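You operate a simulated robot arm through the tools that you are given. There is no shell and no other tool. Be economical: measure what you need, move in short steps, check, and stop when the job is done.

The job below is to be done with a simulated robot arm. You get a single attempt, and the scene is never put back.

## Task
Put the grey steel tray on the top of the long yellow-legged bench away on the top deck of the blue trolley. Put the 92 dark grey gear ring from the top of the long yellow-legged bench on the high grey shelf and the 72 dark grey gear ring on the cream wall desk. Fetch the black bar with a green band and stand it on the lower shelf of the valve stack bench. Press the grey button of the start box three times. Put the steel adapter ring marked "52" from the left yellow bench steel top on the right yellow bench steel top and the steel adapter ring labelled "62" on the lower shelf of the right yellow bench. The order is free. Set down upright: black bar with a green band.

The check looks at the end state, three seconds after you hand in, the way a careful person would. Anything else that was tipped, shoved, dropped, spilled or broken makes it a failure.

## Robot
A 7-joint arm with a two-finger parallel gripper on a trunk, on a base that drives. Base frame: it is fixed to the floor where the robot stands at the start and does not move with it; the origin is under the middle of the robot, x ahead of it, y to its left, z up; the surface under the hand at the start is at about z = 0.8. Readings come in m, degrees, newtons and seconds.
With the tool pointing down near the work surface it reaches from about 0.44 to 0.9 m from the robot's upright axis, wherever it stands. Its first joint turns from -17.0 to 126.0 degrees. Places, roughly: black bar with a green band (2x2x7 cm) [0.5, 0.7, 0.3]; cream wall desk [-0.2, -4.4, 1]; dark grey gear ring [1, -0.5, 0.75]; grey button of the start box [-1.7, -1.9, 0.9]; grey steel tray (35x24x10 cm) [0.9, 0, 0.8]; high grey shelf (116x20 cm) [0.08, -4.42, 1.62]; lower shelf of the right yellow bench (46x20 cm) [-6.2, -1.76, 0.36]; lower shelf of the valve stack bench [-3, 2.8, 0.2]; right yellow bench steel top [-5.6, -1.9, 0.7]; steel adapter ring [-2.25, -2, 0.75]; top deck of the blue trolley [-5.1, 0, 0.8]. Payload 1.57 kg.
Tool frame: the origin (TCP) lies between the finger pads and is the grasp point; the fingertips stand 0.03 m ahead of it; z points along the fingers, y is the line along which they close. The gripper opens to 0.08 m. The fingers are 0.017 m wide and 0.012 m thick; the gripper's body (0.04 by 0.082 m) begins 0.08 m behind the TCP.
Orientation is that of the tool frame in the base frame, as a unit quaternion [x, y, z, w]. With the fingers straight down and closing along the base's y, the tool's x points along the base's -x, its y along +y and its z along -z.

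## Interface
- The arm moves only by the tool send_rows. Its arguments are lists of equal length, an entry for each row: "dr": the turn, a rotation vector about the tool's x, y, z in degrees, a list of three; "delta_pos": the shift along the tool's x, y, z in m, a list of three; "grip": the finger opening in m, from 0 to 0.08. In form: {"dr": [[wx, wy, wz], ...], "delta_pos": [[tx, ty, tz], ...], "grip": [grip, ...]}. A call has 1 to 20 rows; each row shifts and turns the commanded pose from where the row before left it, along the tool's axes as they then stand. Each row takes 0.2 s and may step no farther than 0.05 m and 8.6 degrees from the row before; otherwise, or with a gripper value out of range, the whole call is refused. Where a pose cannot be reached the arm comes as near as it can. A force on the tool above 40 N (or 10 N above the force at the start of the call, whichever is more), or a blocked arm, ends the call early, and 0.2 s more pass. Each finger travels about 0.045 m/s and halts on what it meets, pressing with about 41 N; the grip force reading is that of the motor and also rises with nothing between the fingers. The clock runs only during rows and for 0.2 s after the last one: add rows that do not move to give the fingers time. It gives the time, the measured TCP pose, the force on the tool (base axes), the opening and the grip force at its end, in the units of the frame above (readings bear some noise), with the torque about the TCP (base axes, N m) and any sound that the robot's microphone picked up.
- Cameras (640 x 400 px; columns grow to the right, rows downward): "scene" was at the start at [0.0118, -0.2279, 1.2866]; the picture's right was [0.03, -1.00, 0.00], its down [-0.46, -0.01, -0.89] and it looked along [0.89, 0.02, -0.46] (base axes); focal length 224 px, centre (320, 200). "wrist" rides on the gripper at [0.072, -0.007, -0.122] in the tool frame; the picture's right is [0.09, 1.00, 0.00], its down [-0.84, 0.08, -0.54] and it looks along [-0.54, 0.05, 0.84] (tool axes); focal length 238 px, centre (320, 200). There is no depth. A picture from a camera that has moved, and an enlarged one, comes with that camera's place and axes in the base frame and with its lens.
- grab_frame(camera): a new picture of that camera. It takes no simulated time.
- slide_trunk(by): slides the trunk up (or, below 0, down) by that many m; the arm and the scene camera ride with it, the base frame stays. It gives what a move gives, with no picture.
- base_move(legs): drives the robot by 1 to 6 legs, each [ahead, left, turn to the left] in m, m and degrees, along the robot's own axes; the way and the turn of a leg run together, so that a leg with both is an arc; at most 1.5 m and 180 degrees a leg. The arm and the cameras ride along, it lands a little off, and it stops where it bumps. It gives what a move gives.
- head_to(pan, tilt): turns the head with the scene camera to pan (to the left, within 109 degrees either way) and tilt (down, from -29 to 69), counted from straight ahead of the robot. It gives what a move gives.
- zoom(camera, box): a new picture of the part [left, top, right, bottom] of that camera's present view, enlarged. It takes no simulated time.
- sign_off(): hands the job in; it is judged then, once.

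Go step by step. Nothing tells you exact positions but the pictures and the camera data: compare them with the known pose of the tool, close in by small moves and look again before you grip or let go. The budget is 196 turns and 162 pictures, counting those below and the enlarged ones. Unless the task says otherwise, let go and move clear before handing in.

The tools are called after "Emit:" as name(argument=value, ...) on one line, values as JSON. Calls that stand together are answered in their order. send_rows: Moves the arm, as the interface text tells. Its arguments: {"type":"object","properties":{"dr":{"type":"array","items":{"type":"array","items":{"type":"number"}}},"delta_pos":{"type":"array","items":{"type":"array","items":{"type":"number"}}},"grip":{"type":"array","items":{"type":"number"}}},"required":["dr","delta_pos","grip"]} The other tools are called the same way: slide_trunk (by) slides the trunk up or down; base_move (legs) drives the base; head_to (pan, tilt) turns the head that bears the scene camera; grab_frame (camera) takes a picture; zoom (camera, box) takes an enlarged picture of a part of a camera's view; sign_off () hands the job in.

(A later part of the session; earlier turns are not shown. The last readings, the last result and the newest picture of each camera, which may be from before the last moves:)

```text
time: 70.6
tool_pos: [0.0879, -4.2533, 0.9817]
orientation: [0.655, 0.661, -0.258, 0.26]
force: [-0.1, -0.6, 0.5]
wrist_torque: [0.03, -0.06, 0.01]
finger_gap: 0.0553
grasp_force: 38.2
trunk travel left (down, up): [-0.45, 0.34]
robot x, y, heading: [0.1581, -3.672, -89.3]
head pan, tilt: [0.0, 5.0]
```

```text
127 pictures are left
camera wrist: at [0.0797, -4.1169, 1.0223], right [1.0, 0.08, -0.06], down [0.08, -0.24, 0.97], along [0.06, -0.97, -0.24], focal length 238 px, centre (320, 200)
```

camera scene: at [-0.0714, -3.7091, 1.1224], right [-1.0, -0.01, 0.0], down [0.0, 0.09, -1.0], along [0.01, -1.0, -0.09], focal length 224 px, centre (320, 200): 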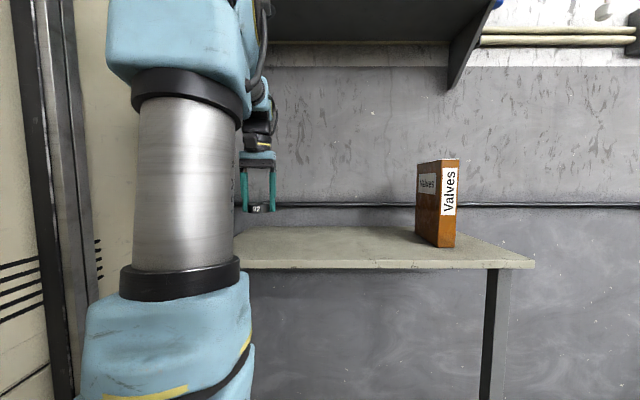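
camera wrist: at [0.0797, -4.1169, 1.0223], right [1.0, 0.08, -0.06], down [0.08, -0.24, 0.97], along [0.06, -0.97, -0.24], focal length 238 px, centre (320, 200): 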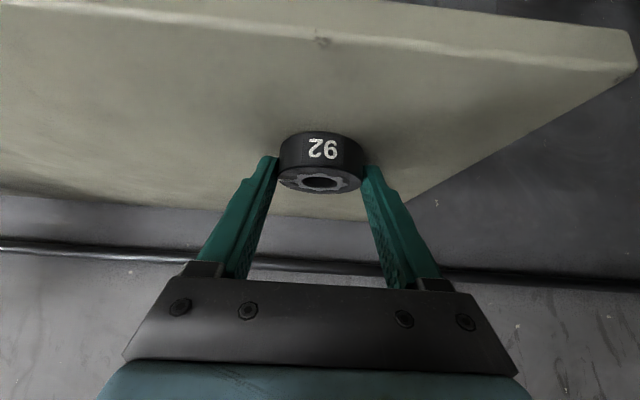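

Regrasped at 43° tilt. I'll lift, back off, raise the trunk and hand to shelf height.

Emit:
send_rows(dr=[[0, 0, 0], [0, 0, 0], [0, 0, 0]], delta_pos=[[-0.0135, 0, -0.0147], [-0.0304, 0, -0.0331], [0, 0, 0]], grip=[0.045, 0.045, 0.045])

Emit:
base_move(legs=[[-0.35, 0.08, -0.5]])

Emit:
slide_trunk(by=0.34)

Emit:
send_rows(dr=[[0, 0, 0], [0, 0, 0], [0, 0, 0], [0, 0, 0], [0, 0, 0], [0, 0, 0], [0, 0, 0], [0, 0, 0]], delta_pos=[[-0.0325, 0, -0.0355], [-0.0325, 0, -0.0355], [-0.0325, 0, -0.0355], [-0.0325, 0, -0.0355], [-0.0325, 0, -0.0355], [-0.0325, 0, -0.0355], [-0.0325, 0, -0.0355], [0, 0, 0]], grip=[0.045, 0.045, 0.045, 0.045, 0.045, 0.045, 0.045, 0.045])

Emit:
grab_frame(camera="wrist")

Emit:
grab_frame(camera="scene")

```text
time: 71.4
tool_pos: [0.0898, -4.2531, 1.0477]
orientation: [0.655, 0.661, -0.259, 0.26]
force: [0.4, -0.1, -3.3]
wrist_torque: [0.06, 0.01, 0.01]
finger_gap: 0.0552
grasp_force: 40.9
trunk travel left (down, up): [-0.45, 0.34]
robot x, y, heading: [0.1561, -3.6793, -89.6]
head pan, tilt: [0.0, 5.0]
```

```text
time: 73.7
tool_pos: [0.1654, -3.9041, 1.0464]
orientation: [0.657, 0.659, -0.259, 0.26]
force: [1.3, -0.2, -2.5]
wrist_torque: [0.03, -0.01, 0.01]
finger_gap: 0.0551
grasp_force: 41.1
trunk travel left (down, up): [-0.45, 0.34]
robot x, y, heading: [0.2363, -3.3274, -89.8]
head pan, tilt: [0.0, 5.0]
```

```text
time: 77.0
tool_pos: [0.1653, -3.9031, 1.3864]
orientation: [0.657, 0.659, -0.259, 0.26]
force: [-0.4, -0.2, -3.5]
wrist_torque: [0.04, -0.02, -0.04]
finger_gap: 0.0556
grasp_force: 41.4
trunk travel left (down, up): [-0.79, 0.0]
robot x, y, heading: [0.2371, -3.328, -89.8]
head pan, tilt: [0.0, 5.0]
```

```text
time: 78.8
tool_pos: [0.1607, -3.9092, 1.7154]
orientation: [0.657, 0.659, -0.258, 0.259]
force: [0.5, -1.0, -3.6]
wrist_torque: [0.05, -0.02, 0.05]
finger_gap: 0.0555
grasp_force: 40.9
out of reach, approached as far as the arm can: row 1
trunk travel left (down, up): [-0.79, 0.0]
robot x, y, heading: [0.2342, -3.3274, -89.5]
head pan, tilt: [0.0, 5.0]
```

```text
126 pictures are left
camera wrist: at [0.1531, -3.7733, 1.7565], right [1.0, 0.07, -0.06], down [0.08, -0.24, 0.97], along [0.05, -0.97, -0.25], focal length 238 px, centre (320, 200)
```

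wrist: 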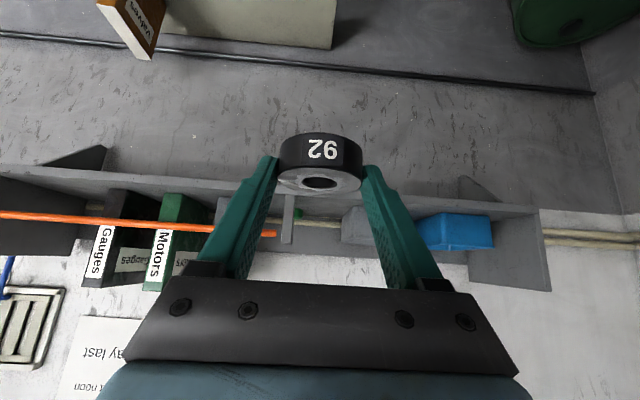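

```text
125 pictures are left
camera scene: at [0.0073, -3.3398, 1.4624], right [-1.0, 0.0, 0.0], down [0.0, 0.09, -1.0], along [0.0, -1.0, -0.09], focal length 224 px, centre (320, 200)
```

scene: 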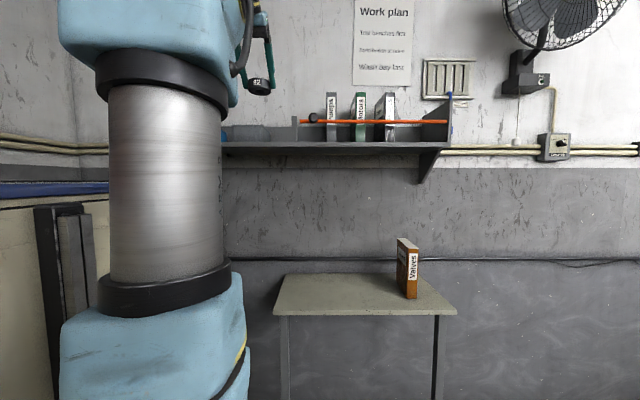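

The free slot is centred at x≈0.185. I'll drive in with the ring about 5 cm above the shelf.

Emit:
base_move(legs=[[0.4, 0.02, -0.2]])

Emit:
grab_frame(camera="wrist")

Emit:
zoom(camera="scene", box=[160, 0, 480, 200])

```text
time: 81.3
tool_pos: [0.1809, -4.3135, 1.7162]
orientation: [0.656, 0.659, -0.259, 0.26]
force: [-0.4, 0.5, -3.2]
wrist_torque: [0.02, -0.02, -0.04]
finger_gap: 0.0552
grasp_force: 41.0
trunk travel left (down, up): [-0.79, 0.0]
robot x, y, heading: [0.2581, -3.7288, -89.8]
head pan, tilt: [0.0, 5.0]
```

```text
124 pictures are left
camera wrist: at [0.1741, -4.1773, 1.7565], right [1.0, 0.07, -0.06], down [0.08, -0.24, 0.97], along [0.05, -0.97, -0.24], focal length 238 px, centre (320, 200)
```

wrist: 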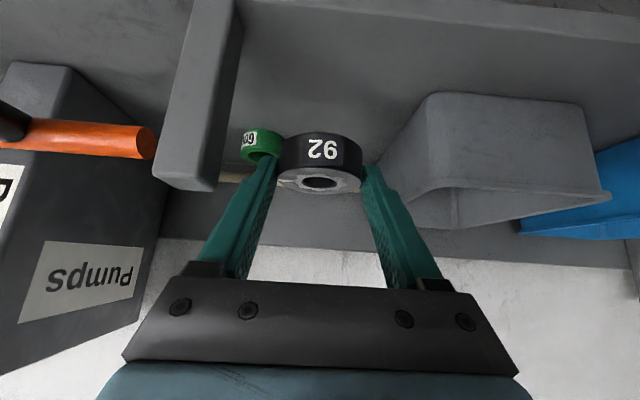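

```text
2.00 times, centred on (320, 100) of scene
camera zoom: at [0.0282, -3.7439, 1.4624], right [-1.0, 0.0, 0.0], down [0.0, 0.09, -1.0], along [0.0, -1.0, -0.09], focal length 448 px, centre (320, 400)
```

zoom: 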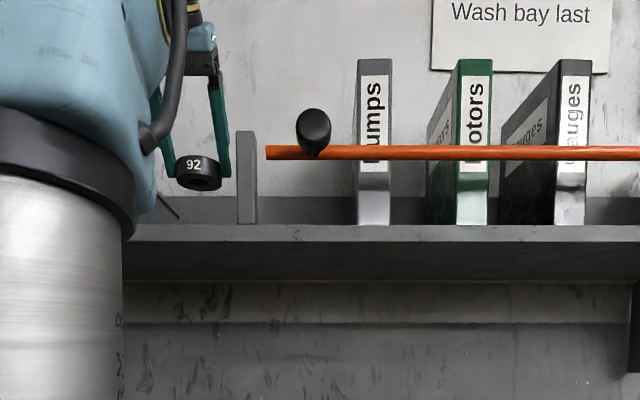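

A green ring already stands by the post, so I'll aim for x≈0.215, halfway to the grey bin. I'll move in and check.

Emit:
send_rows(dr=[[0, 0, 0], [0, 0, 0], [0, 0, 0], [0, 0, 0], [0, 0, 0]], delta_pos=[[0.0135, 0.005, 0.0147], [-0.021, 0.0095, 0.0193], [-0.021, 0.0095, 0.0193], [-0.021, 0.0095, 0.0193], [0, 0, 0]], grip=[0.045, 0.045, 0.045, 0.045, 0.045])

Emit:
grab_frame(camera="wrist")

```text
time: 82.5
tool_pos: [0.2144, -4.4, 1.697]
orientation: [0.657, 0.659, -0.259, 0.259]
force: [-0.2, 0.2, -3.8]
wrist_torque: [0.04, 0.03, 0.03]
finger_gap: 0.0553
grasp_force: 41.3
trunk travel left (down, up): [-0.79, 0.0]
robot x, y, heading: [0.26, -3.7305, -89.9]
head pan, tilt: [0.0, 5.0]
```

```text
122 pictures are left
camera wrist: at [0.2088, -4.2641, 1.737], right [1.0, 0.07, -0.06], down [0.08, -0.24, 0.97], along [0.05, -0.97, -0.25], focal length 238 px, centre (320, 200)
```

wrist: 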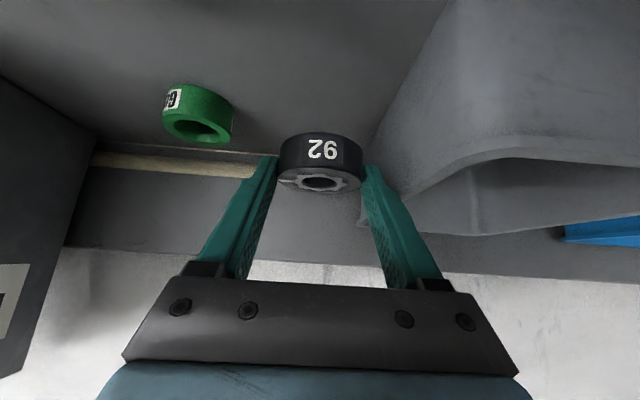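

I'll shift 1 cm left for bin clearance and lower until contact.

Emit:
send_rows(dr=[[0, 0, 0], [0, 0, 0], [0, 0, 0], [0, 0, 0], [0, 0, 0], [0, 0, 0], [0, 0, 0], [0, 0, 0], [0, 0, 0], [0, 0, 0], [0, 0, 0], [0, 0, 0]], delta_pos=[[0, -0.01, 0], [0.0135, 0, 0.0147], [0.0068, 0, 0.0074], [0.0027, 0, 0.003], [0.0027, 0, 0.003], [0.0027, 0, 0.003], [0.0027, 0, 0.003], [0.0027, 0, 0.003], [0.0027, 0, 0.003], [0.0027, 0, 0.003], [0.0027, 0, 0.003], [0.0027, 0, 0.003]], grip=[0.045, 0.045, 0.045, 0.045, 0.045, 0.045, 0.045, 0.045, 0.045, 0.045, 0.045, 0.045])

Emit:
grab_frame(camera="wrist")

```text
time: 84.6
tool_pos: [0.205, -4.3966, 1.6476]
orientation: [0.655, 0.656, -0.265, 0.266]
force: [-1.3, 0.7, 7.6]
wrist_torque: [0.19, 0.06, 0.01]
finger_gap: 0.0551
grasp_force: 41.1
trunk travel left (down, up): [-0.79, 0.0]
robot x, y, heading: [0.2591, -3.7293, -89.7]
head pan, tilt: [0.0, 5.0]
stopped in row 10: the force on the tool passed its limit at 45 N (the readings are from after the stop); the commanded pose is now the measured one
```

```text
121 pictures are left
camera wrist: at [0.1973, -4.2616, 1.6857], right [1.0, 0.07, -0.06], down [0.08, -0.22, 0.97], along [0.05, -0.97, -0.23], focal length 238 px, centre (320, 200)
```

wrist: 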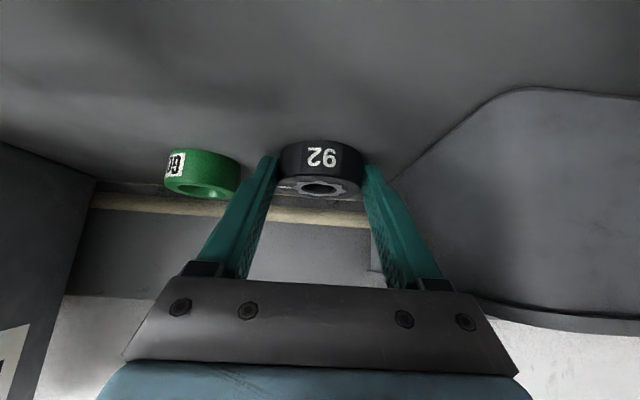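

The ring is down on the shelf. I'll open and retract along the tool axis.

Emit:
send_rows(dr=[[0, 0, 0], [0, 0, 0], [0, 0, 0], [0, 0, 0], [0, 0, 0], [0, 0, 0], [0, 0, 0], [0, 0, 0]], delta_pos=[[0, 0, 0], [0, 0, 0], [0, 0, -0.01], [0, 0, -0.02], [0, 0, -0.03], [0, 0, -0.03], [0, 0, -0.02], [0, 0, 0]], grip=[0.068, 0.068, 0.068, 0.068, 0.068, 0.068, 0.068, 0.068])

Emit:
grab_frame(camera="wrist")

```text
time: 86.4
tool_pos: [0.2034, -4.3248, 1.7252]
orientation: [0.655, 0.657, -0.263, 0.265]
force: [-0.2, 0.0, 0.0]
wrist_torque: [0.0, 0.04, 0.02]
finger_gap: 0.068
grasp_force: 0.0
trunk travel left (down, up): [-0.79, 0.0]
robot x, y, heading: [0.2586, -3.7304, -89.7]
head pan, tilt: [0.0, 5.0]
```

```text
120 pictures are left
camera wrist: at [0.1961, -4.1881, 1.7642], right [1.0, 0.07, -0.06], down [0.08, -0.23, 0.97], along [0.05, -0.97, -0.23], focal length 238 px, centre (320, 200)
```

wrist: 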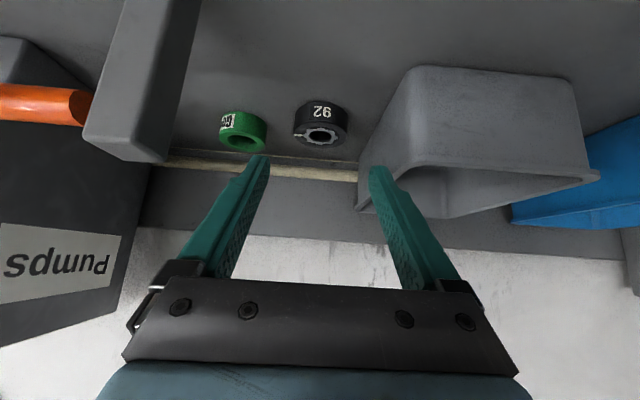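

Ring 92 is placed cleanly on the shelf. I'll back off, fold the arm to tool-down, and return to the bench for ring 72.

Emit:
base_move(legs=[[-0.7, 0, 0]])

Emit:
send_rows(dr=[[0, 0, 0], [0, 0, 0], [0, 0, 0], [0, 0, 0], [0, 0, 0], [0, 0, 0], [0, 0, 0], [0, 8.6, 0], [0, 8.6, 0], [0, 8.6, 0], [0, 8.6, 0], [0, 8.6, 0], [0, 0, 0], [0, 0, 0], [0, 0, 0], [0, 0, 0]], delta_pos=[[0.0325, 0, 0.036], [0.0325, 0, 0.036], [0.0325, 0, 0.036], [0.0325, 0, 0.036], [0.0325, 0, 0.036], [0.0325, 0, 0.036], [0.0325, 0, 0.036], [0, 0, 0], [0, 0, 0], [0, 0, 0], [0, 0, 0], [0, 0, 0], [-0.03, 0, 0.035], [-0.02, 0, 0.04], [-0.01, 0, 0.04], [0, 0, 0]], grip=[0.08, 0.08, 0.08, 0.08, 0.08, 0.08, 0.08, 0.08, 0.08, 0.08, 0.08, 0.08, 0.08, 0.08, 0.08, 0.08])

Emit:
slide_trunk(by=-0.14)

Emit:
base_move(legs=[[-0.8, 0, 0], [-0.35, -0.37, 0], [-1.4, -0.45, 0], [0, 0, 90], [0.5, 0, 0]])

Emit:
head_to(pan=0, tilt=35)

Emit:
grab_frame(camera="wrist")

```text
time: 90.2
tool_pos: [0.2015, -3.6323, 1.7253]
orientation: [0.654, 0.657, -0.263, 0.265]
force: [-0.2, 0.1, 0.2]
wrist_torque: [-0.01, -0.01, 0.01]
finger_gap: 0.0681
grasp_force: 0.0
trunk travel left (down, up): [-0.79, 0.0]
robot x, y, heading: [0.2566, -3.036, -89.9]
head pan, tilt: [0.0, 5.0]
```

```text
time: 93.7
tool_pos: [0.2, -3.7032, 1.2727]
orientation: [0.705, 0.709, -0.005, 0.005]
force: [0.8, 0.1, 0.3]
wrist_torque: [0.03, 0.0, 0.03]
finger_gap: 0.0802
grasp_force: 0.2
trunk travel left (down, up): [-0.79, 0.0]
robot x, y, heading: [0.2535, -3.0363, -89.7]
head pan, tilt: [0.0, 5.0]
```

```text
time: 95.3
tool_pos: [0.2001, -3.7026, 1.1331]
orientation: [0.707, 0.707, -0.005, 0.006]
force: [1.1, 0.1, 0.3]
wrist_torque: [-0.01, 0.01, 0.0]
finger_gap: 0.0801
grasp_force: 0.0
trunk travel left (down, up): [-0.65, 0.14]
robot x, y, heading: [0.2558, -3.0398, -89.9]
head pan, tilt: [0.0, 5.0]
```

```text
time: 115.5
tool_pos: [0.5967, -0.5853, 1.1325]
orientation: [0.017, 1.0, -0.001, 0.007]
force: [-0.6, -0.4, 0.2]
wrist_torque: [0.01, 0.0, -0.02]
finger_gap: 0.0798
grasp_force: 0.1
trunk travel left (down, up): [-0.65, 0.14]
robot x, y, heading: [-0.0647, -0.5074, -2.0]
head pan, tilt: [0.0, 5.0]
```

```text
time: 116.5
tool_pos: [0.5955, -0.5846, 1.133]
orientation: [0.016, 1.0, -0.001, 0.008]
force: [-0.2, 0.3, -0.7]
wrist_torque: [0.0, 0.01, -0.01]
finger_gap: 0.0801
grasp_force: 0.0
trunk travel left (down, up): [-0.65, 0.14]
robot x, y, heading: [-0.0688, -0.4995, -1.7]
head pan, tilt: [0.0, 35.0]
```

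```text
119 pictures are left
camera wrist: at [0.5222, -0.5889, 1.2547], right [-0.06, 1.0, 0.0], down [0.83, 0.05, 0.56], along [0.55, 0.03, -0.83], focal length 238 px, centre (320, 200)
```

wrist: 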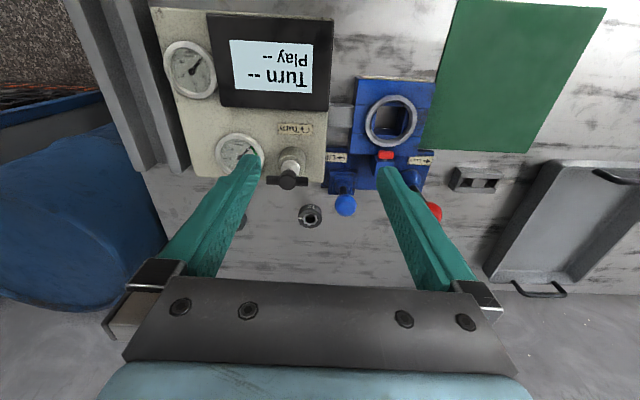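

Ring 72 is at about (0.86,-0.59). I'll drive 8 cm ahead and move over it.

Emit:
base_move(legs=[[0.08, 0, 1.7]])

Emit:
send_rows(dr=[[0, 0, 0], [0, 0, 0], [0, 0, 0], [0, 0, 0], [0, 0, 0], [0, 0, 0], [0, 0, 0]], delta_pos=[[-0.035, -0.005, 0.01], [-0.035, -0.005, 0.01], [-0.035, -0.005, 0.03], [-0.035, -0.005, 0.04], [-0.035, -0.005, 0.04], [0, 0, 0.04], [0, 0, 0]], grip=[0.08, 0.08, 0.08, 0.08, 0.08, 0.08, 0.08])

Emit:
grab_frame(camera="wrist")

```text
time: 117.5
tool_pos: [0.6772, -0.5677, 1.1326]
orientation: [0.002, 1.0, 0.0, 0.007]
force: [0.2, 0.4, 0.0]
wrist_torque: [-0.02, 0.01, 0.04]
finger_gap: 0.0801
grasp_force: 0.1
trunk travel left (down, up): [-0.65, 0.14]
robot x, y, heading: [0.0096, -0.5052, -0.4]
head pan, tilt: [0.0, 35.0]
```

```text
refused: row 4 steps farther than a row can; nothing moved
```

```text
118 pictures are left
camera wrist: at [0.6038, -0.5735, 1.2547], right [-0.09, 1.0, 0.0], down [0.83, 0.07, 0.56], along [0.55, 0.05, -0.83], focal length 238 px, centre (320, 200)
```

wrist: 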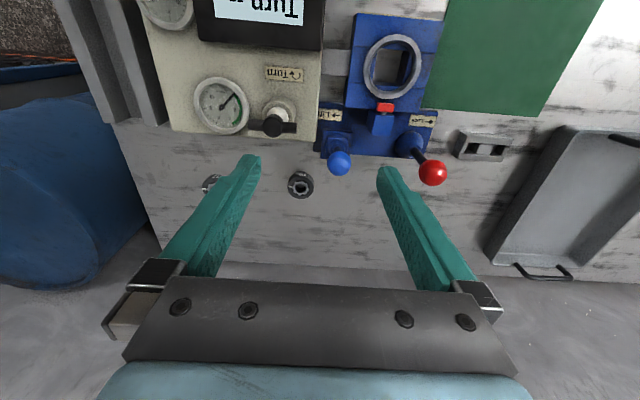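

Emit:
send_rows(dr=[[0, 0.8, 0], [0, 0, 0], [0, 0, 0], [0, 0, 0], [0, 0, 0], [0, 0, 0], [0, 0, 0], [0, 0, 0]], delta_pos=[[-0.036, -0.005, 0.01], [-0.036, -0.005, 0.01], [-0.036, -0.005, 0.02], [-0.036, -0.005, 0.03], [-0.036, -0.005, 0.03], [0, 0, 0.04], [0, 0, 0.04], [0, 0, 0]], grip=[0.08, 0.08, 0.08, 0.08, 0.08, 0.08, 0.08, 0.08])

Emit:
grab_frame(camera="wrist")

```text
time: 119.3
tool_pos: [0.8586, -0.5928, 0.9515]
orientation: [0.003, 1.0, -0.001, 0.001]
force: [0.8, 0.6, 0.4]
wrist_torque: [-0.01, 0.02, 0.02]
finger_gap: 0.08
grasp_force: 0.1
trunk travel left (down, up): [-0.65, 0.14]
robot x, y, heading: [0.0147, -0.506, -0.3]
head pan, tilt: [0.0, 35.0]
```

```text
117 pictures are left
camera wrist: at [0.7868, -0.5996, 1.0744], right [-0.09, 1.0, 0.0], down [0.84, 0.07, 0.54], along [0.54, 0.05, -0.84], focal length 238 px, centre (320, 200)
```

wrist: 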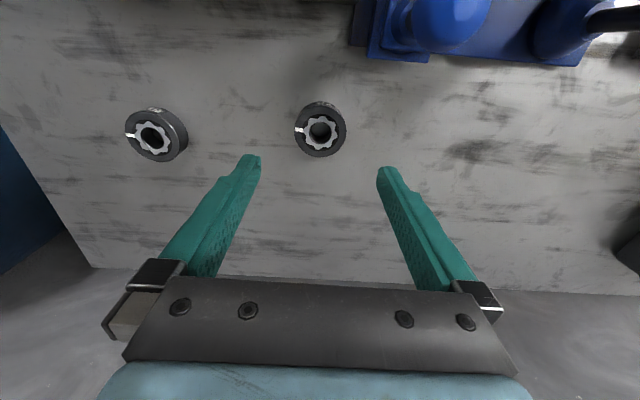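

Centred. I'll descend and close.

Emit:
send_rows(dr=[[0, 0, 0], [0, 0, 0], [0, 0, 0], [0, 0, 0], [0, 0, 0], [0, 0, 0], [0, 0, 0], [0, 0, 0], [0, 0, 0]], delta_pos=[[-0.003, 0, 0.04], [0, 0, 0.04], [0, 0, 0.03], [0, 0, 0.008], [0, 0, 0], [0, 0, 0], [0, 0, 0], [0, 0, 0], [0, 0, 0]], grip=[0.08, 0.08, 0.08, 0.08, 0.08, 0.045, 0.045, 0.045, 0.045])

Emit:
grab_frame(camera="wrist")

```text
time: 121.3
tool_pos: [0.8623, -0.594, 0.8347]
orientation: [0.003, 1.0, 0.0, 0.001]
force: [0.0, -0.3, 0.0]
wrist_torque: [0.08, -0.02, 0.0]
finger_gap: 0.0549
grasp_force: 36.7
trunk travel left (down, up): [-0.65, 0.14]
robot x, y, heading: [0.0143, -0.5091, -0.1]
head pan, tilt: [0.0, 35.0]
```

```text
116 pictures are left
camera wrist: at [0.7894, -0.6002, 0.9571], right [-0.09, 1.0, 0.0], down [0.84, 0.07, 0.54], along [0.54, 0.05, -0.84], focal length 238 px, centre (320, 200)
```

wrist: 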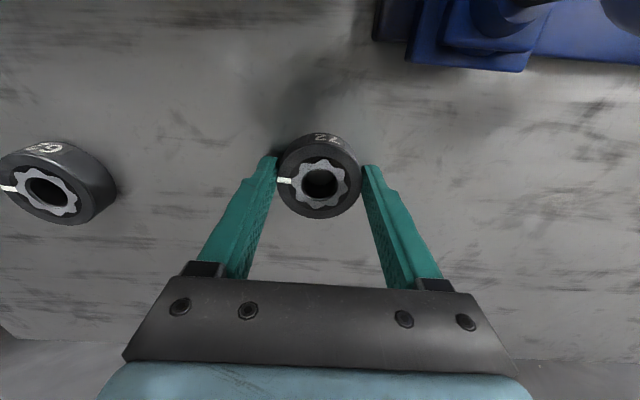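

Gripped. I'll lift, retract, rearrange the trunk and drive to the desk.

Emit:
send_rows(dr=[[0, 0, 0], [0, 0, 0], [0, 0, 0], [0, 0, 0], [0, 0, 0], [0, 0, 0], [0, 0, 0], [0, 0, 0], [0, 0, 0], [0, 0, 0], [0, 0, 0], [0, 0, 0], [0, 0, 0], [0, 0, 0]], delta_pos=[[0, 0, -0.01], [0, 0, -0.03], [0, 0, -0.04], [0, 0, -0.04], [0, 0, -0.04], [0.02, 0, -0.04], [0.04, 0, -0.03], [0.04, 0, -0.03], [0.04, 0, -0.03], [0.04, 0, -0.03], [0.04, 0, -0.03], [0, 0, -0.04], [0, 0, -0.04], [0, 0, 0]], grip=[0.045, 0.045, 0.045, 0.045, 0.045, 0.045, 0.045, 0.045, 0.045, 0.045, 0.045, 0.045, 0.045, 0.045])

Emit:
slide_trunk(by=-0.2)

Emit:
base_move(legs=[[-0.6, 0, 0], [0, 0, -90], [1.4, 0.4, 0], [1.4, 0, 0]])

Emit:
head_to(pan=0, tilt=15)

Emit:
grab_frame(camera="scene")

```text
time: 124.3
tool_pos: [0.6414, -0.5924, 1.2625]
orientation: [0.003, 1.0, 0.0, 0.001]
force: [-0.5, -0.5, -3.1]
wrist_torque: [-0.05, -0.01, 0.02]
finger_gap: 0.0552
grasp_force: 40.9
trunk travel left (down, up): [-0.65, 0.14]
robot x, y, heading: [0.0156, -0.5072, -0.3]
head pan, tilt: [0.0, 35.0]
```

```text
time: 126.5
tool_pos: [0.6412, -0.5928, 1.0618]
orientation: [0.003, 1.0, 0.0, 0.001]
force: [0.6, -0.5, -2.4]
wrist_torque: [0.01, 0.01, 0.01]
finger_gap: 0.055
grasp_force: 41.1
trunk travel left (down, up): [-0.45, 0.34]
robot x, y, heading: [0.0114, -0.5053, -0.3]
head pan, tilt: [0.0, 35.0]
```

```text
time: 147.1
tool_pos: [-0.3234, -3.9457, 1.0611]
orientation: [0.714, 0.7, 0.0, 0.0]
force: [0.0, 0.6, -3.5]
wrist_torque: [-0.06, -0.01, 0.02]
finger_gap: 0.0549
grasp_force: 41.4
trunk travel left (down, up): [-0.45, 0.34]
robot x, y, heading: [-0.2297, -3.3168, -91.0]
head pan, tilt: [0.0, 35.0]
```

```text
time: 147.9
tool_pos: [-0.3233, -3.9463, 1.0627]
orientation: [0.714, 0.7, -0.001, 0.001]
force: [-0.6, 0.2, -3.4]
wrist_torque: [-0.02, 0.01, -0.01]
finger_gap: 0.0551
grasp_force: 41.0
trunk travel left (down, up): [-0.45, 0.34]
robot x, y, heading: [-0.2288, -3.3192, -91.2]
head pan, tilt: [0.0, 15.0]
```

```text
115 pictures are left
camera scene: at [-0.458, -3.3289, 1.1061], right [-1.0, 0.02, 0.0], down [0.0, 0.26, -0.97], along [-0.02, -0.97, -0.26], focal length 224 px, centre (320, 200)
```

scene: 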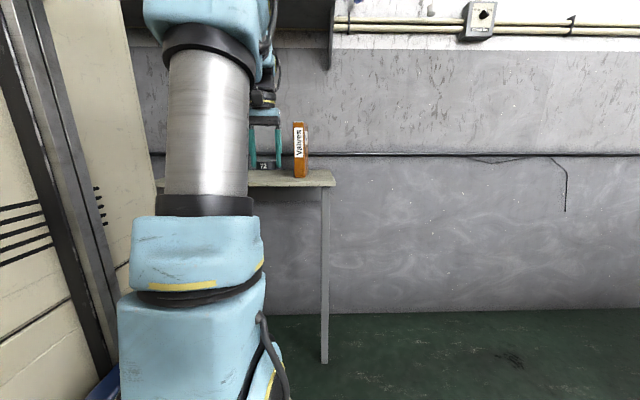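

Shift left 0.2 (away from the binder) and forward, then lower.

Emit:
base_move(legs=[[0, 0.2, 1], [0.34, 0, 0]])

Emit:
grab_frame(camera="wrist")

```text
time: 151.3
tool_pos: [-0.1079, -4.2794, 1.0629]
orientation: [0.708, 0.707, -0.001, 0.0]
force: [-0.3, 1.1, -3.3]
wrist_torque: [0.05, -0.01, -0.01]
finger_gap: 0.0552
grasp_force: 41.1
trunk travel left (down, up): [-0.45, 0.34]
robot x, y, heading: [-0.0266, -3.6511, -90.0]
head pan, tilt: [0.0, 15.0]
```

```text
114 pictures are left
camera wrist: at [-0.114, -4.2067, 1.1853], right [1.0, 0.09, 0.0], down [0.08, -0.84, 0.54], along [0.05, -0.54, -0.84], focal length 238 px, centre (320, 200)
```

wrist: 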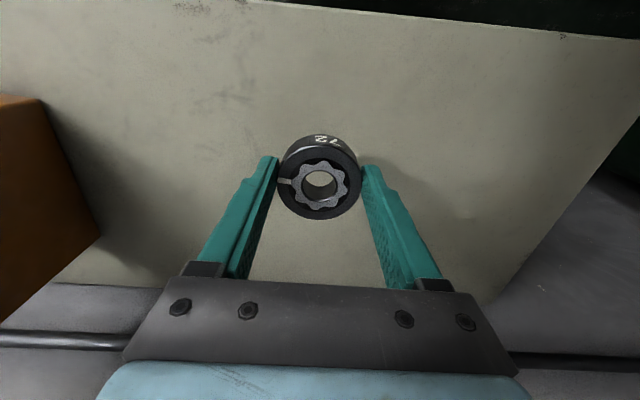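

Emit:
send_rows(dr=[[0, 0, 0], [0, 0, 0], [0, 0, 0], [0, 0, 0], [0, 0, 0], [0, 0, 0], [0, 0, 0], [0, 0, 0], [0, 0, 0]], delta_pos=[[-0.03, 0, 0.03], [0, 0, 0.037], [0, 0, 0.003], [0, 0, 0.003], [0, 0, 0.003], [0, 0, 0.003], [0, 0, 0.003], [0, 0, 0.003], [0, 0, 0.003]], grip=[0.045, 0.045, 0.045, 0.045, 0.045, 0.045, 0.045, 0.045, 0.045])

```text
time: 153.3
tool_pos: [-0.1064, -4.3083, 0.9801]
orientation: [0.708, 0.707, -0.003, 0.004]
force: [-0.3, 5.4, 14.8]
wrist_torque: [0.42, 0.22, -0.18]
finger_gap: 0.0555
grasp_force: 5.6
trunk travel left (down, up): [-0.45, 0.34]
robot x, y, heading: [-0.0243, -3.6523, -90.1]
head pan, tilt: [0.0, 15.0]
stopped in row 9: the force on the tool passed its limit at 44 N (the readings are from after the stop); the commanded pose is now the measured one
```

Contact with the desk. Release, rise and back off.

Emit:
send_rows(dr=[[0, 0, 0], [0, 0, 0], [0, 0, 0], [0, 0, 0], [0, 0, 0], [0, 0, 0], [0, 0, 0]], delta_pos=[[0, 0, 0], [0, 0, 0], [0, 0, 0], [0, 0, -0.02], [0, 0, -0.04], [0, 0, -0.04], [0, 0, 0]], grip=[0.075, 0.075, 0.075, 0.075, 0.075, 0.075, 0.075])

Emit:
grab_frame(camera="wrist")

```text
time: 154.9
tool_pos: [-0.108, -4.3069, 1.076]
orientation: [0.707, 0.707, -0.003, 0.001]
force: [0.1, -0.2, -0.2]
wrist_torque: [-0.01, 0.02, 0.02]
finger_gap: 0.0749
grasp_force: 0.0
trunk travel left (down, up): [-0.45, 0.34]
robot x, y, heading: [-0.0209, -3.6499, -90.3]
head pan, tilt: [0.0, 15.0]
```

```text
113 pictures are left
camera wrist: at [-0.1142, -4.2348, 1.1993], right [1.0, 0.09, 0.0], down [0.08, -0.83, 0.55], along [0.05, -0.55, -0.84], focal length 238 px, centre (320, 200)
```

wrist: 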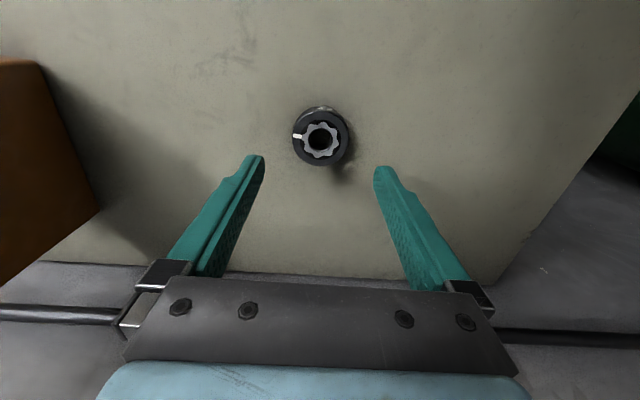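

Ring 72 stands on the desk. Next are the start box and adapter rings: I'll drive back and toward the left yellow bench, then look.

Emit:
base_move(legs=[[-1.45, 0, 0.3], [-1.05, -1.0, 0]])

Emit:
head_to(pan=-35, tilt=25)

Emit:
grab_frame(camera="scene")

```text
time: 168.9
tool_pos: [-1.1399, -1.8545, 1.0779]
orientation: [0.701, 0.713, -0.003, 0.002]
force: [0.5, 0.9, 0.2]
wrist_torque: [0.0, -0.01, -0.03]
finger_gap: 0.075
grasp_force: 0.1
trunk travel left (down, up): [-0.45, 0.34]
robot x, y, heading: [-1.068, -1.1973, -89.0]
head pan, tilt: [0.0, 15.0]
```

```text
time: 169.9
tool_pos: [-1.1395, -1.8548, 1.0783]
orientation: [0.701, 0.713, -0.003, 0.002]
force: [0.5, -0.4, 0.6]
wrist_torque: [0.0, -0.03, 0.02]
finger_gap: 0.0751
grasp_force: 0.1
trunk travel left (down, up): [-0.45, 0.34]
robot x, y, heading: [-1.0671, -1.1953, -89.1]
head pan, tilt: [-35.0, 25.0]
```

```text
112 pictures are left
camera scene: at [-1.3506, -1.1969, 1.09], right [-0.83, 0.56, 0.0], down [0.24, 0.35, -0.91], along [-0.51, -0.75, -0.42], focal length 224 px, centre (320, 200)
```

scene: 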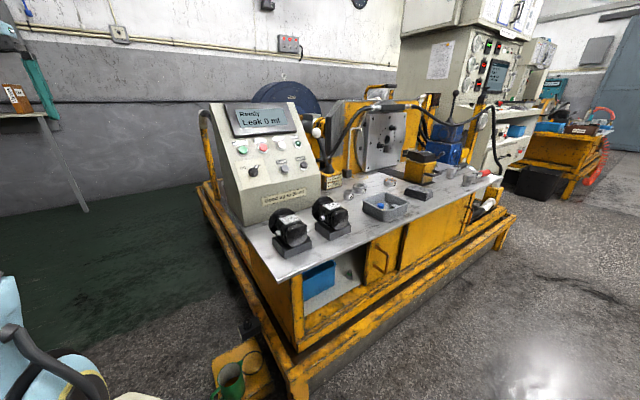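

I see the console with its buttons and small parts on the steel top. Zooming in.

Emit:
zoom(camera="scene", box=[200, 90, 340, 230])

Emit:
zoom(camera="scene", box=[310, 140, 510, 260])

```text
2.86 times, centred on (270, 160) of scene
camera zoom: at [-1.3506, -1.1969, 1.09], right [-0.83, 0.56, 0.0], down [0.24, 0.35, -0.91], along [-0.51, -0.75, -0.42], focal length 640 px, centre (463, 314)
```

zoom: 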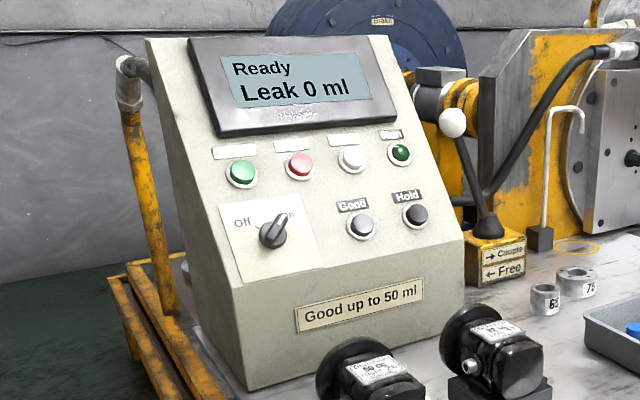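

```text
3.20 times, centred on (410, 200) of scene
camera zoom: at [-1.3506, -1.1969, 1.09], right [-0.83, 0.56, 0.0], down [0.24, 0.35, -0.91], along [-0.51, -0.75, -0.42], focal length 716 px, centre (32, 200)
```

zoom: 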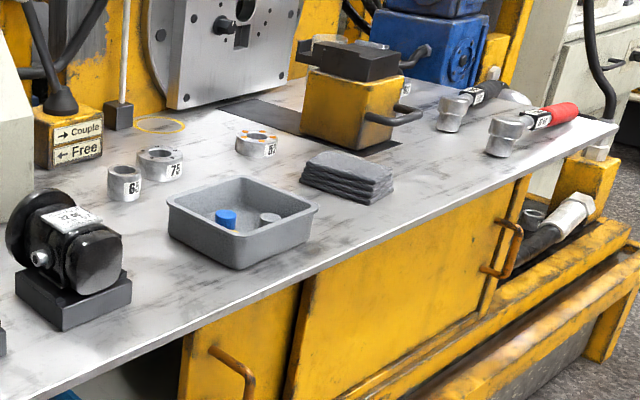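

Rings with labels stand behind the tray of small parts. I'll back off, go right, and come in over them at a safe height.

Emit:
base_move(legs=[[-0.35, 0, -1], [0, -0.95, 0], [0.35, 0, 0]])

Emit:
head_to(pan=0, tilt=35)

Emit:
grab_frame(camera="wrist")

Emit:
grab_frame(camera="scene")

```text
time: 178.7
tool_pos: [-2.0978, -1.8435, 1.0782]
orientation: [0.705, 0.709, -0.003, 0.003]
force: [-0.2, 0.3, -1.2]
wrist_torque: [0.0, -0.01, 0.01]
finger_gap: 0.0751
grasp_force: 0.0
trunk travel left (down, up): [-0.45, 0.34]
robot x, y, heading: [-2.0146, -1.1867, -89.7]
head pan, tilt: [-35.0, 25.0]
stopped in leg 3: the robot was blocked; the commanded pose is now the measured one
```

```text
time: 179.8
tool_pos: [-2.0977, -1.8437, 1.0777]
orientation: [0.705, 0.709, -0.003, 0.003]
force: [-0.3, -0.7, 0.2]
wrist_torque: [0.02, 0.01, 0.0]
finger_gap: 0.0749
grasp_force: 0.1
trunk travel left (down, up): [-0.45, 0.34]
robot x, y, heading: [-2.0198, -1.1872, -89.7]
head pan, tilt: [0.0, 35.0]
```

```text
109 pictures are left
camera wrist: at [-2.1048, -1.7715, 1.1988], right [1.0, 0.1, 0.0], down [0.08, -0.83, 0.55], along [0.05, -0.55, -0.84], focal length 238 px, centre (320, 200)
```

wrist: 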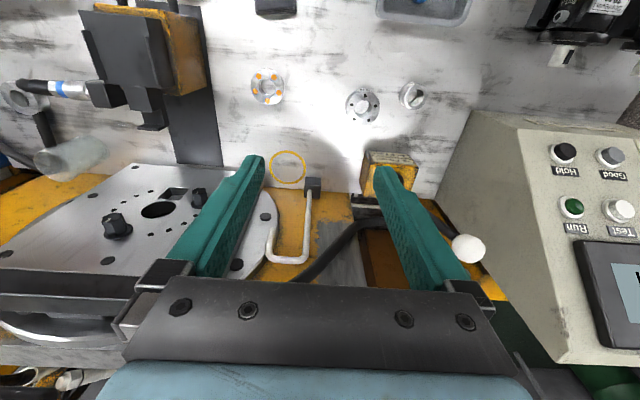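

```text
108 pictures are left
camera scene: at [-2.2471, -1.196, 1.0742], right [-1.0, 0.0, 0.0], down [0.0, 0.57, -0.82], along [0.0, -0.82, -0.57], focal length 224 px, centre (320, 200)
```

scene: 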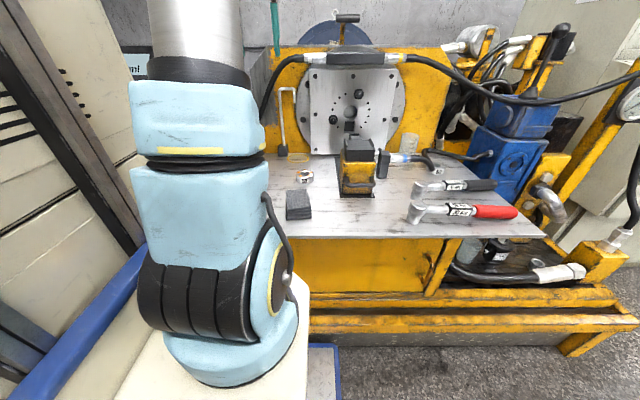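

Emit:
zoom(camera="wrist", box=[440, 90, 640, 290])

Emit:
zoom(camera="wrist", box=[230, 50, 450, 190])

Emit:
zoom(camera="scene", box=[280, 150, 540, 250])

```text
2.00 times, centred on (540, 190) of wrist
camera zoom: at [-2.1048, -1.7715, 1.1988], right [1.0, 0.1, 0.0], down [0.08, -0.83, 0.55], along [0.05, -0.55, -0.84], focal length 477 px, centre (-120, 220)
```

zoom: 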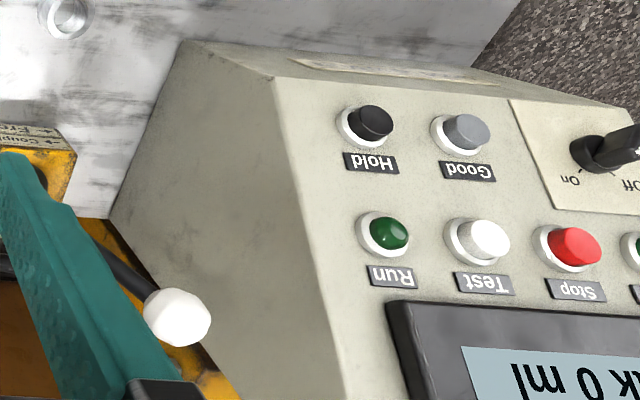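

```text
2.86 times, centred on (340, 120) of wrist
camera zoom: at [-2.1048, -1.7715, 1.1988], right [1.0, 0.1, 0.0], down [0.08, -0.83, 0.55], along [0.05, -0.55, -0.84], focal length 681 px, centre (263, 429)
```

zoom: 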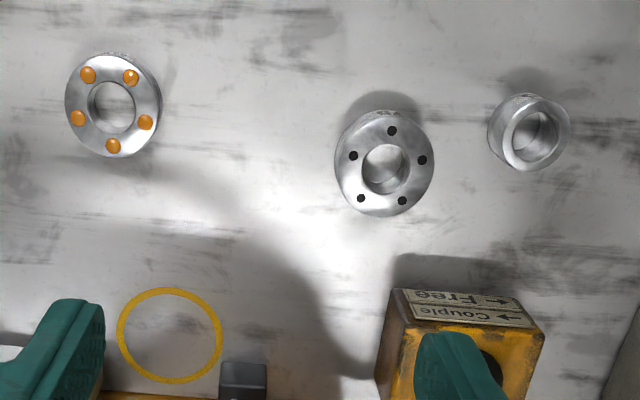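

```text
2.46 times, centred on (410, 200) of scene
camera zoom: at [-2.2471, -1.196, 1.0742], right [-1.0, 0.0, 0.0], down [0.0, 0.57, -0.82], along [0.0, -0.82, -0.57], focal length 551 px, centre (98, 200)
```

zoom: 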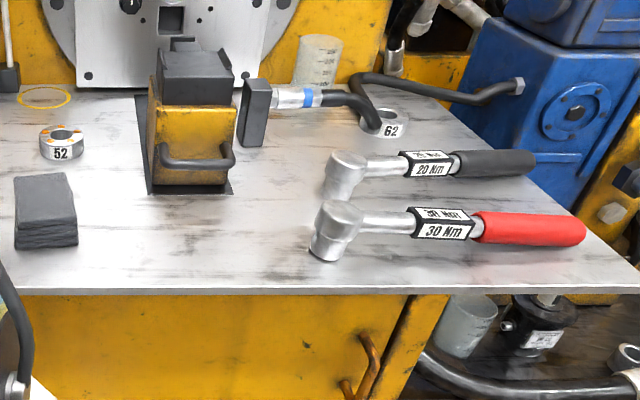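

Rings 52 (orange dots, ≈(-2.20,-1.85)) and 62 (≈(-2.67,-1.91)) are identified, and the grey button is "Good" at ≈(-1.661,-1.867,0.867). I'll do the button first: shift left, close the fingers, tilt 34°.

Emit:
base_move(legs=[[-0.06, 0.4, -0.3]])

Emit:
send_rows(dr=[[0, -8.5, 0], [0, -8.5, 0], [0, -8.5, 0], [0, -8.5, 0], [0, 0, 0], [0, 0, 0]], delta_pos=[[0, 0, 0], [0, 0, 0], [0, 0, 0], [0, 0, 0], [0, 0, 0], [0, 0, 0]], grip=[0.04, 0.0, 0.0, 0.0, 0.0, 0.0])

Emit:
grab_frame(camera="wrist")

Emit:
grab_frame(camera="scene")

```text
time: 182.2
tool_pos: [-1.7079, -1.7823, 1.0768]
orientation: [0.709, 0.706, -0.003, 0.002]
force: [-0.1, -0.2, -0.1]
wrist_torque: [0.04, 0.01, -0.03]
finger_gap: 0.075
grasp_force: 0.0
trunk travel left (down, up): [-0.45, 0.34]
robot x, y, heading: [-1.6251, -1.1305, -90.2]
head pan, tilt: [0.0, 35.0]
```

```text
time: 183.6
tool_pos: [-1.7068, -1.783, 1.0775]
orientation: [0.677, 0.674, -0.21, 0.209]
force: [0.8, -0.3, -1.2]
wrist_torque: [-0.01, -0.01, -0.02]
finger_gap: 0.0001
grasp_force: 21.6
trunk travel left (down, up): [-0.45, 0.34]
robot x, y, heading: [-1.6204, -1.1243, -90.1]
head pan, tilt: [0.0, 35.0]
```

```text
104 pictures are left
camera wrist: at [-1.7142, -1.6546, 1.1378], right [1.0, 0.07, -0.05], down [0.08, -0.38, 0.92], along [0.05, -0.92, -0.39], focal length 238 px, centre (320, 200)
```

wrist: 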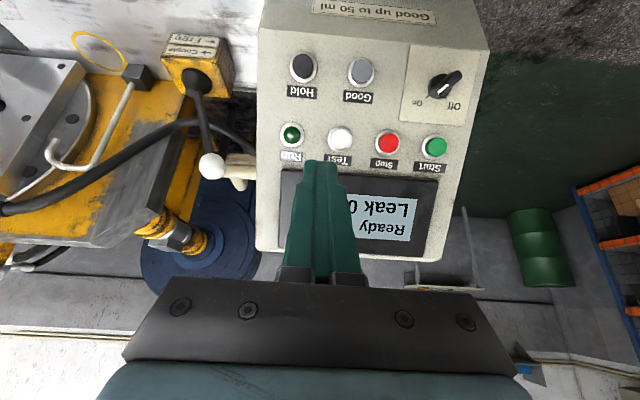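

```text
103 pictures are left
camera scene: at [-1.8522, -1.1332, 1.0742], right [-1.0, 0.0, 0.0], down [0.0, 0.57, -0.82], along [0.0, -0.82, -0.57], focal length 224 px, centre (320, 200)
```

scene: 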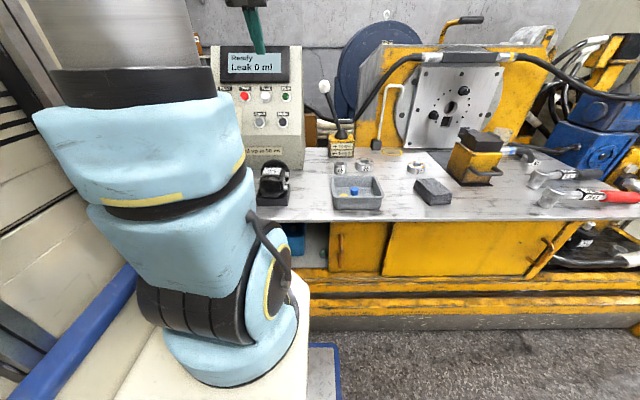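

The computed location agrees. I'll move to 4 cm off the grey button.

Emit:
send_rows(dr=[[0, 0, 0], [0, 0, 0], [0, 0, 0], [0, 0, 0], [0, 0, 0]], delta_pos=[[0.0175, 0.0118, 0.0384], [0.0175, 0.0118, 0.0384], [0.0175, 0.0118, 0.0384], [0.0175, 0.0118, 0.0384], [0, 0, 0]], grip=[0, 0, 0, 0, 0])

Emit:
grab_frame(camera="wrist")

```text
time: 184.8
tool_pos: [-1.6637, -1.8112, 0.9106]
orientation: [0.676, 0.675, -0.209, 0.21]
force: [-0.2, -0.3, 0.1]
wrist_torque: [0.03, -0.01, 0.03]
finger_gap: 0.0001
grasp_force: 21.5
trunk travel left (down, up): [-0.45, 0.34]
robot x, y, heading: [-1.6237, -1.1291, -90.5]
head pan, tilt: [0.0, 35.0]
```

```text
102 pictures are left
camera wrist: at [-1.6701, -1.6831, 0.9709], right [1.0, 0.07, -0.05], down [0.08, -0.38, 0.92], along [0.05, -0.92, -0.39], focal length 238 px, centre (320, 200)
```

wrist: 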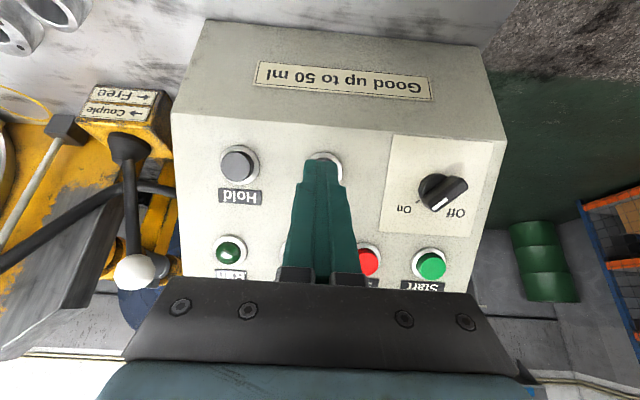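

Emit:
send_rows(dr=[[0, 0, 0], [0, 0, 0], [0, 0, 0], [0, 0, 0], [0, 0, 0], [0, 0, 0], [0, 0, 0], [0, 0, 0]], delta_pos=[[0, 0.005, 0], [-0.0047, 0, 0.0132], [-0.0034, 0, 0.0094], [-0.001, 0, 0.0028], [-0.001, 0, 0.0028], [-0.001, 0, 0.0028], [-0.001, 0, 0.0028], [-0.001, 0, 0.0028]], grip=[0, 0, 0, 0, 0, 0, 0, 0])

Emit:
grab_frame(camera="wrist")

```text
time: 186.6
tool_pos: [-1.656, -1.8414, 0.8875]
orientation: [0.676, 0.675, -0.209, 0.209]
force: [0.7, 1.6, 3.2]
wrist_torque: [-0.02, -0.01, -0.01]
finger_gap: 0.0002
grasp_force: 21.2
trunk travel left (down, up): [-0.45, 0.34]
robot x, y, heading: [-1.6244, -1.1285, -89.9]
head pan, tilt: [0.0, 35.0]
heard: click
```

```text
101 pictures are left
camera wrist: at [-1.6627, -1.7144, 0.9488], right [1.0, 0.07, -0.05], down [0.08, -0.38, 0.92], along [0.05, -0.92, -0.39], focal length 238 px, centre (320, 200)
```

wrist: 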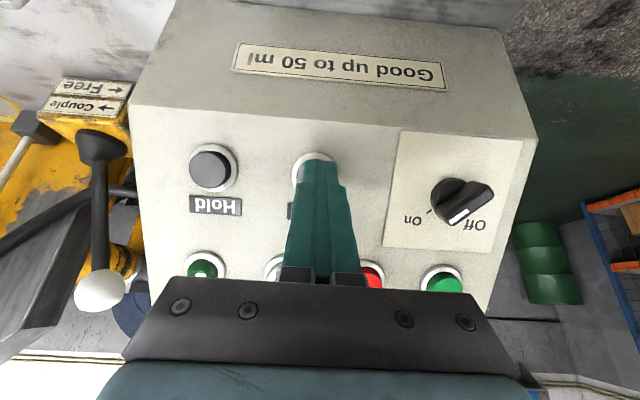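

A click — the first press. I'll retract and see whether the release clicks too.

Emit:
send_rows(dr=[[0, 0, 0], [0, 0, 0], [0, 0, 0]], delta_pos=[[0.0034, 0, -0.0094], [0.0034, 0, -0.0094], [0, 0, 0]], grip=[0, 0, 0])

Emit:
send_rows(dr=[[0, 0, 0], [0, 0, 0], [0, 0, 0], [0, 0, 0]], delta_pos=[[-0.0034, 0, 0.0094], [-0.0017, 0, 0.0047], [-0.0017, 0, 0.0047], [0, 0, 0]], grip=[0, 0, 0, 0])

```text
time: 187.4
tool_pos: [-1.6568, -1.8275, 0.9002]
orientation: [0.676, 0.675, -0.209, 0.209]
force: [0.6, 0.3, -0.2]
wrist_torque: [0.01, 0.03, 0.02]
finger_gap: 0.0
grasp_force: 21.8
trunk travel left (down, up): [-0.45, 0.34]
robot x, y, heading: [-1.6266, -1.1322, -90.0]
head pan, tilt: [0.0, 35.0]
```

```text
time: 188.4
tool_pos: [-1.6564, -1.8436, 0.8883]
orientation: [0.676, 0.674, -0.21, 0.209]
force: [-1.1, 4.4, 2.0]
wrist_torque: [0.03, 0.04, -0.01]
finger_gap: 0.0001
grasp_force: 21.3
trunk travel left (down, up): [-0.45, 0.34]
robot x, y, heading: [-1.6223, -1.128, -90.1]
head pan, tilt: [0.0, 35.0]
heard: click
```

Second click; retract and press a third time.

Emit:
send_rows(dr=[[0, 0, 0], [0, 0, 0], [0, 0, 0]], delta_pos=[[0.0034, 0, -0.0094], [0.0034, 0, -0.0094], [0, 0, 0]], grip=[0, 0, 0])

Emit:
send_rows(dr=[[0, 0, 0], [0, 0, 0], [0, 0, 0], [0, 0, 0]], delta_pos=[[-0.0034, 0, 0.0094], [-0.0017, 0, 0.0047], [-0.0017, 0, 0.0047], [0, 0, 0]], grip=[0, 0, 0, 0])

```text
time: 189.2
tool_pos: [-1.6568, -1.8269, 0.898]
orientation: [0.677, 0.674, -0.209, 0.208]
force: [-0.3, 0.0, -0.3]
wrist_torque: [0.01, 0.05, 0.01]
finger_gap: 0.0002
grasp_force: 21.4
trunk travel left (down, up): [-0.45, 0.34]
robot x, y, heading: [-1.6229, -1.1266, -89.8]
head pan, tilt: [0.0, 35.0]
```

```text
time: 190.2
tool_pos: [-1.6549, -1.8425, 0.8888]
orientation: [0.676, 0.674, -0.211, 0.21]
force: [-1.2, 2.6, 2.9]
wrist_torque: [-0.06, 0.04, -0.01]
finger_gap: 0.0
grasp_force: 20.8
trunk travel left (down, up): [-0.45, 0.34]
robot x, y, heading: [-1.6233, -1.1247, -89.8]
head pan, tilt: [0.0, 35.0]
heard: click
```

Three clicks. I'll retract, straighten, and shift over to ring 52.

Emit:
send_rows(dr=[[0, 0, 0], [0, 0, 0], [0, 0, 0], [0, 0, 0], [0, 0, 0], [0, 0, 0], [0, 8.5, 0], [0, 8.5, 0], [0, 8.5, 0], [0, 8.5, 0], [0, 0, 0]], delta_pos=[[0.005, 0, -0.014], [0.01, 0, -0.028], [-0.0275, 0, -0.041], [-0.0275, 0, -0.041], [-0.0275, 0, -0.041], [-0.0275, 0, -0.041], [0, 0, 0], [0, 0, 0], [0, 0, 0], [0, 0, 0], [0, 0, 0]], grip=[0, 0, 0, 0, 0, 0, 0.04, 0.08, 0.08, 0.08, 0.08])

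Emit:
base_move(legs=[[-0.02, -0.52, 0]])

Emit:
grab_frame(camera="wrist")

Emit:
grab_frame(camera="scene")

```text
time: 192.6
tool_pos: [-1.6576, -1.8046, 1.1127]
orientation: [0.708, 0.706, -0.002, 0.002]
force: [0.6, 0.4, -0.2]
wrist_torque: [-0.01, 0.03, 0.02]
finger_gap: 0.0803
grasp_force: 0.1
trunk travel left (down, up): [-0.45, 0.34]
robot x, y, heading: [-1.6245, -1.1277, -90.2]
head pan, tilt: [0.0, 35.0]
```

```text
time: 195.6
tool_pos: [-2.1574, -1.7864, 1.1109]
orientation: [0.706, 0.708, -0.003, 0.003]
force: [0.9, -0.9, 0.0]
wrist_torque: [0.01, 0.05, 0.03]
finger_gap: 0.08
grasp_force: 0.0
trunk travel left (down, up): [-0.45, 0.34]
robot x, y, heading: [-2.1298, -1.104, -89.8]
head pan, tilt: [0.0, 35.0]
```

```text
100 pictures are left
camera wrist: at [-2.1652, -1.7129, 1.2337], right [1.0, 0.09, 0.0], down [0.08, -0.83, 0.55], along [0.05, -0.55, -0.84], focal length 238 px, centre (320, 200)
```

wrist: 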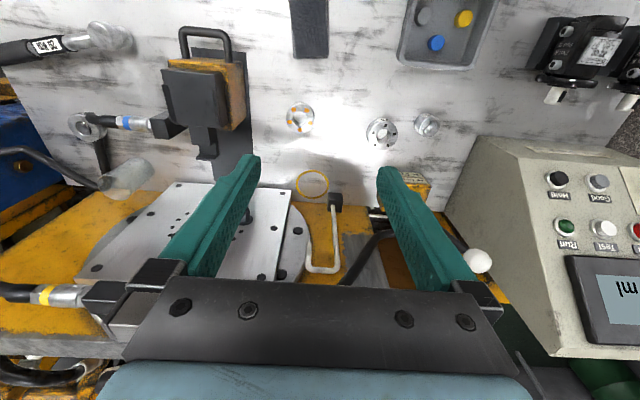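

```text
99 pictures are left
camera scene: at [-2.3575, -1.1148, 1.0742], right [-1.0, 0.0, 0.0], down [0.0, 0.57, -0.82], along [0.0, -0.82, -0.57], focal length 224 px, centre (320, 200)
```

scene: 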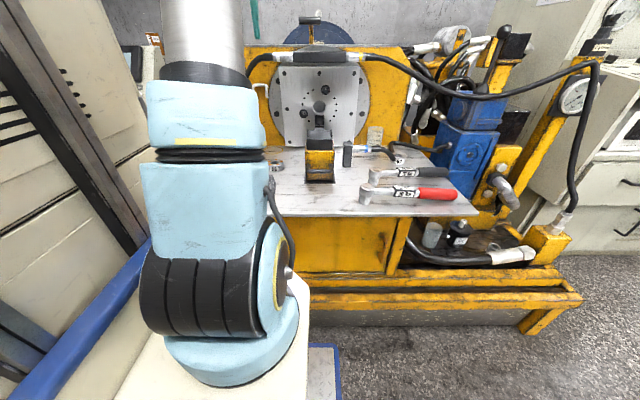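

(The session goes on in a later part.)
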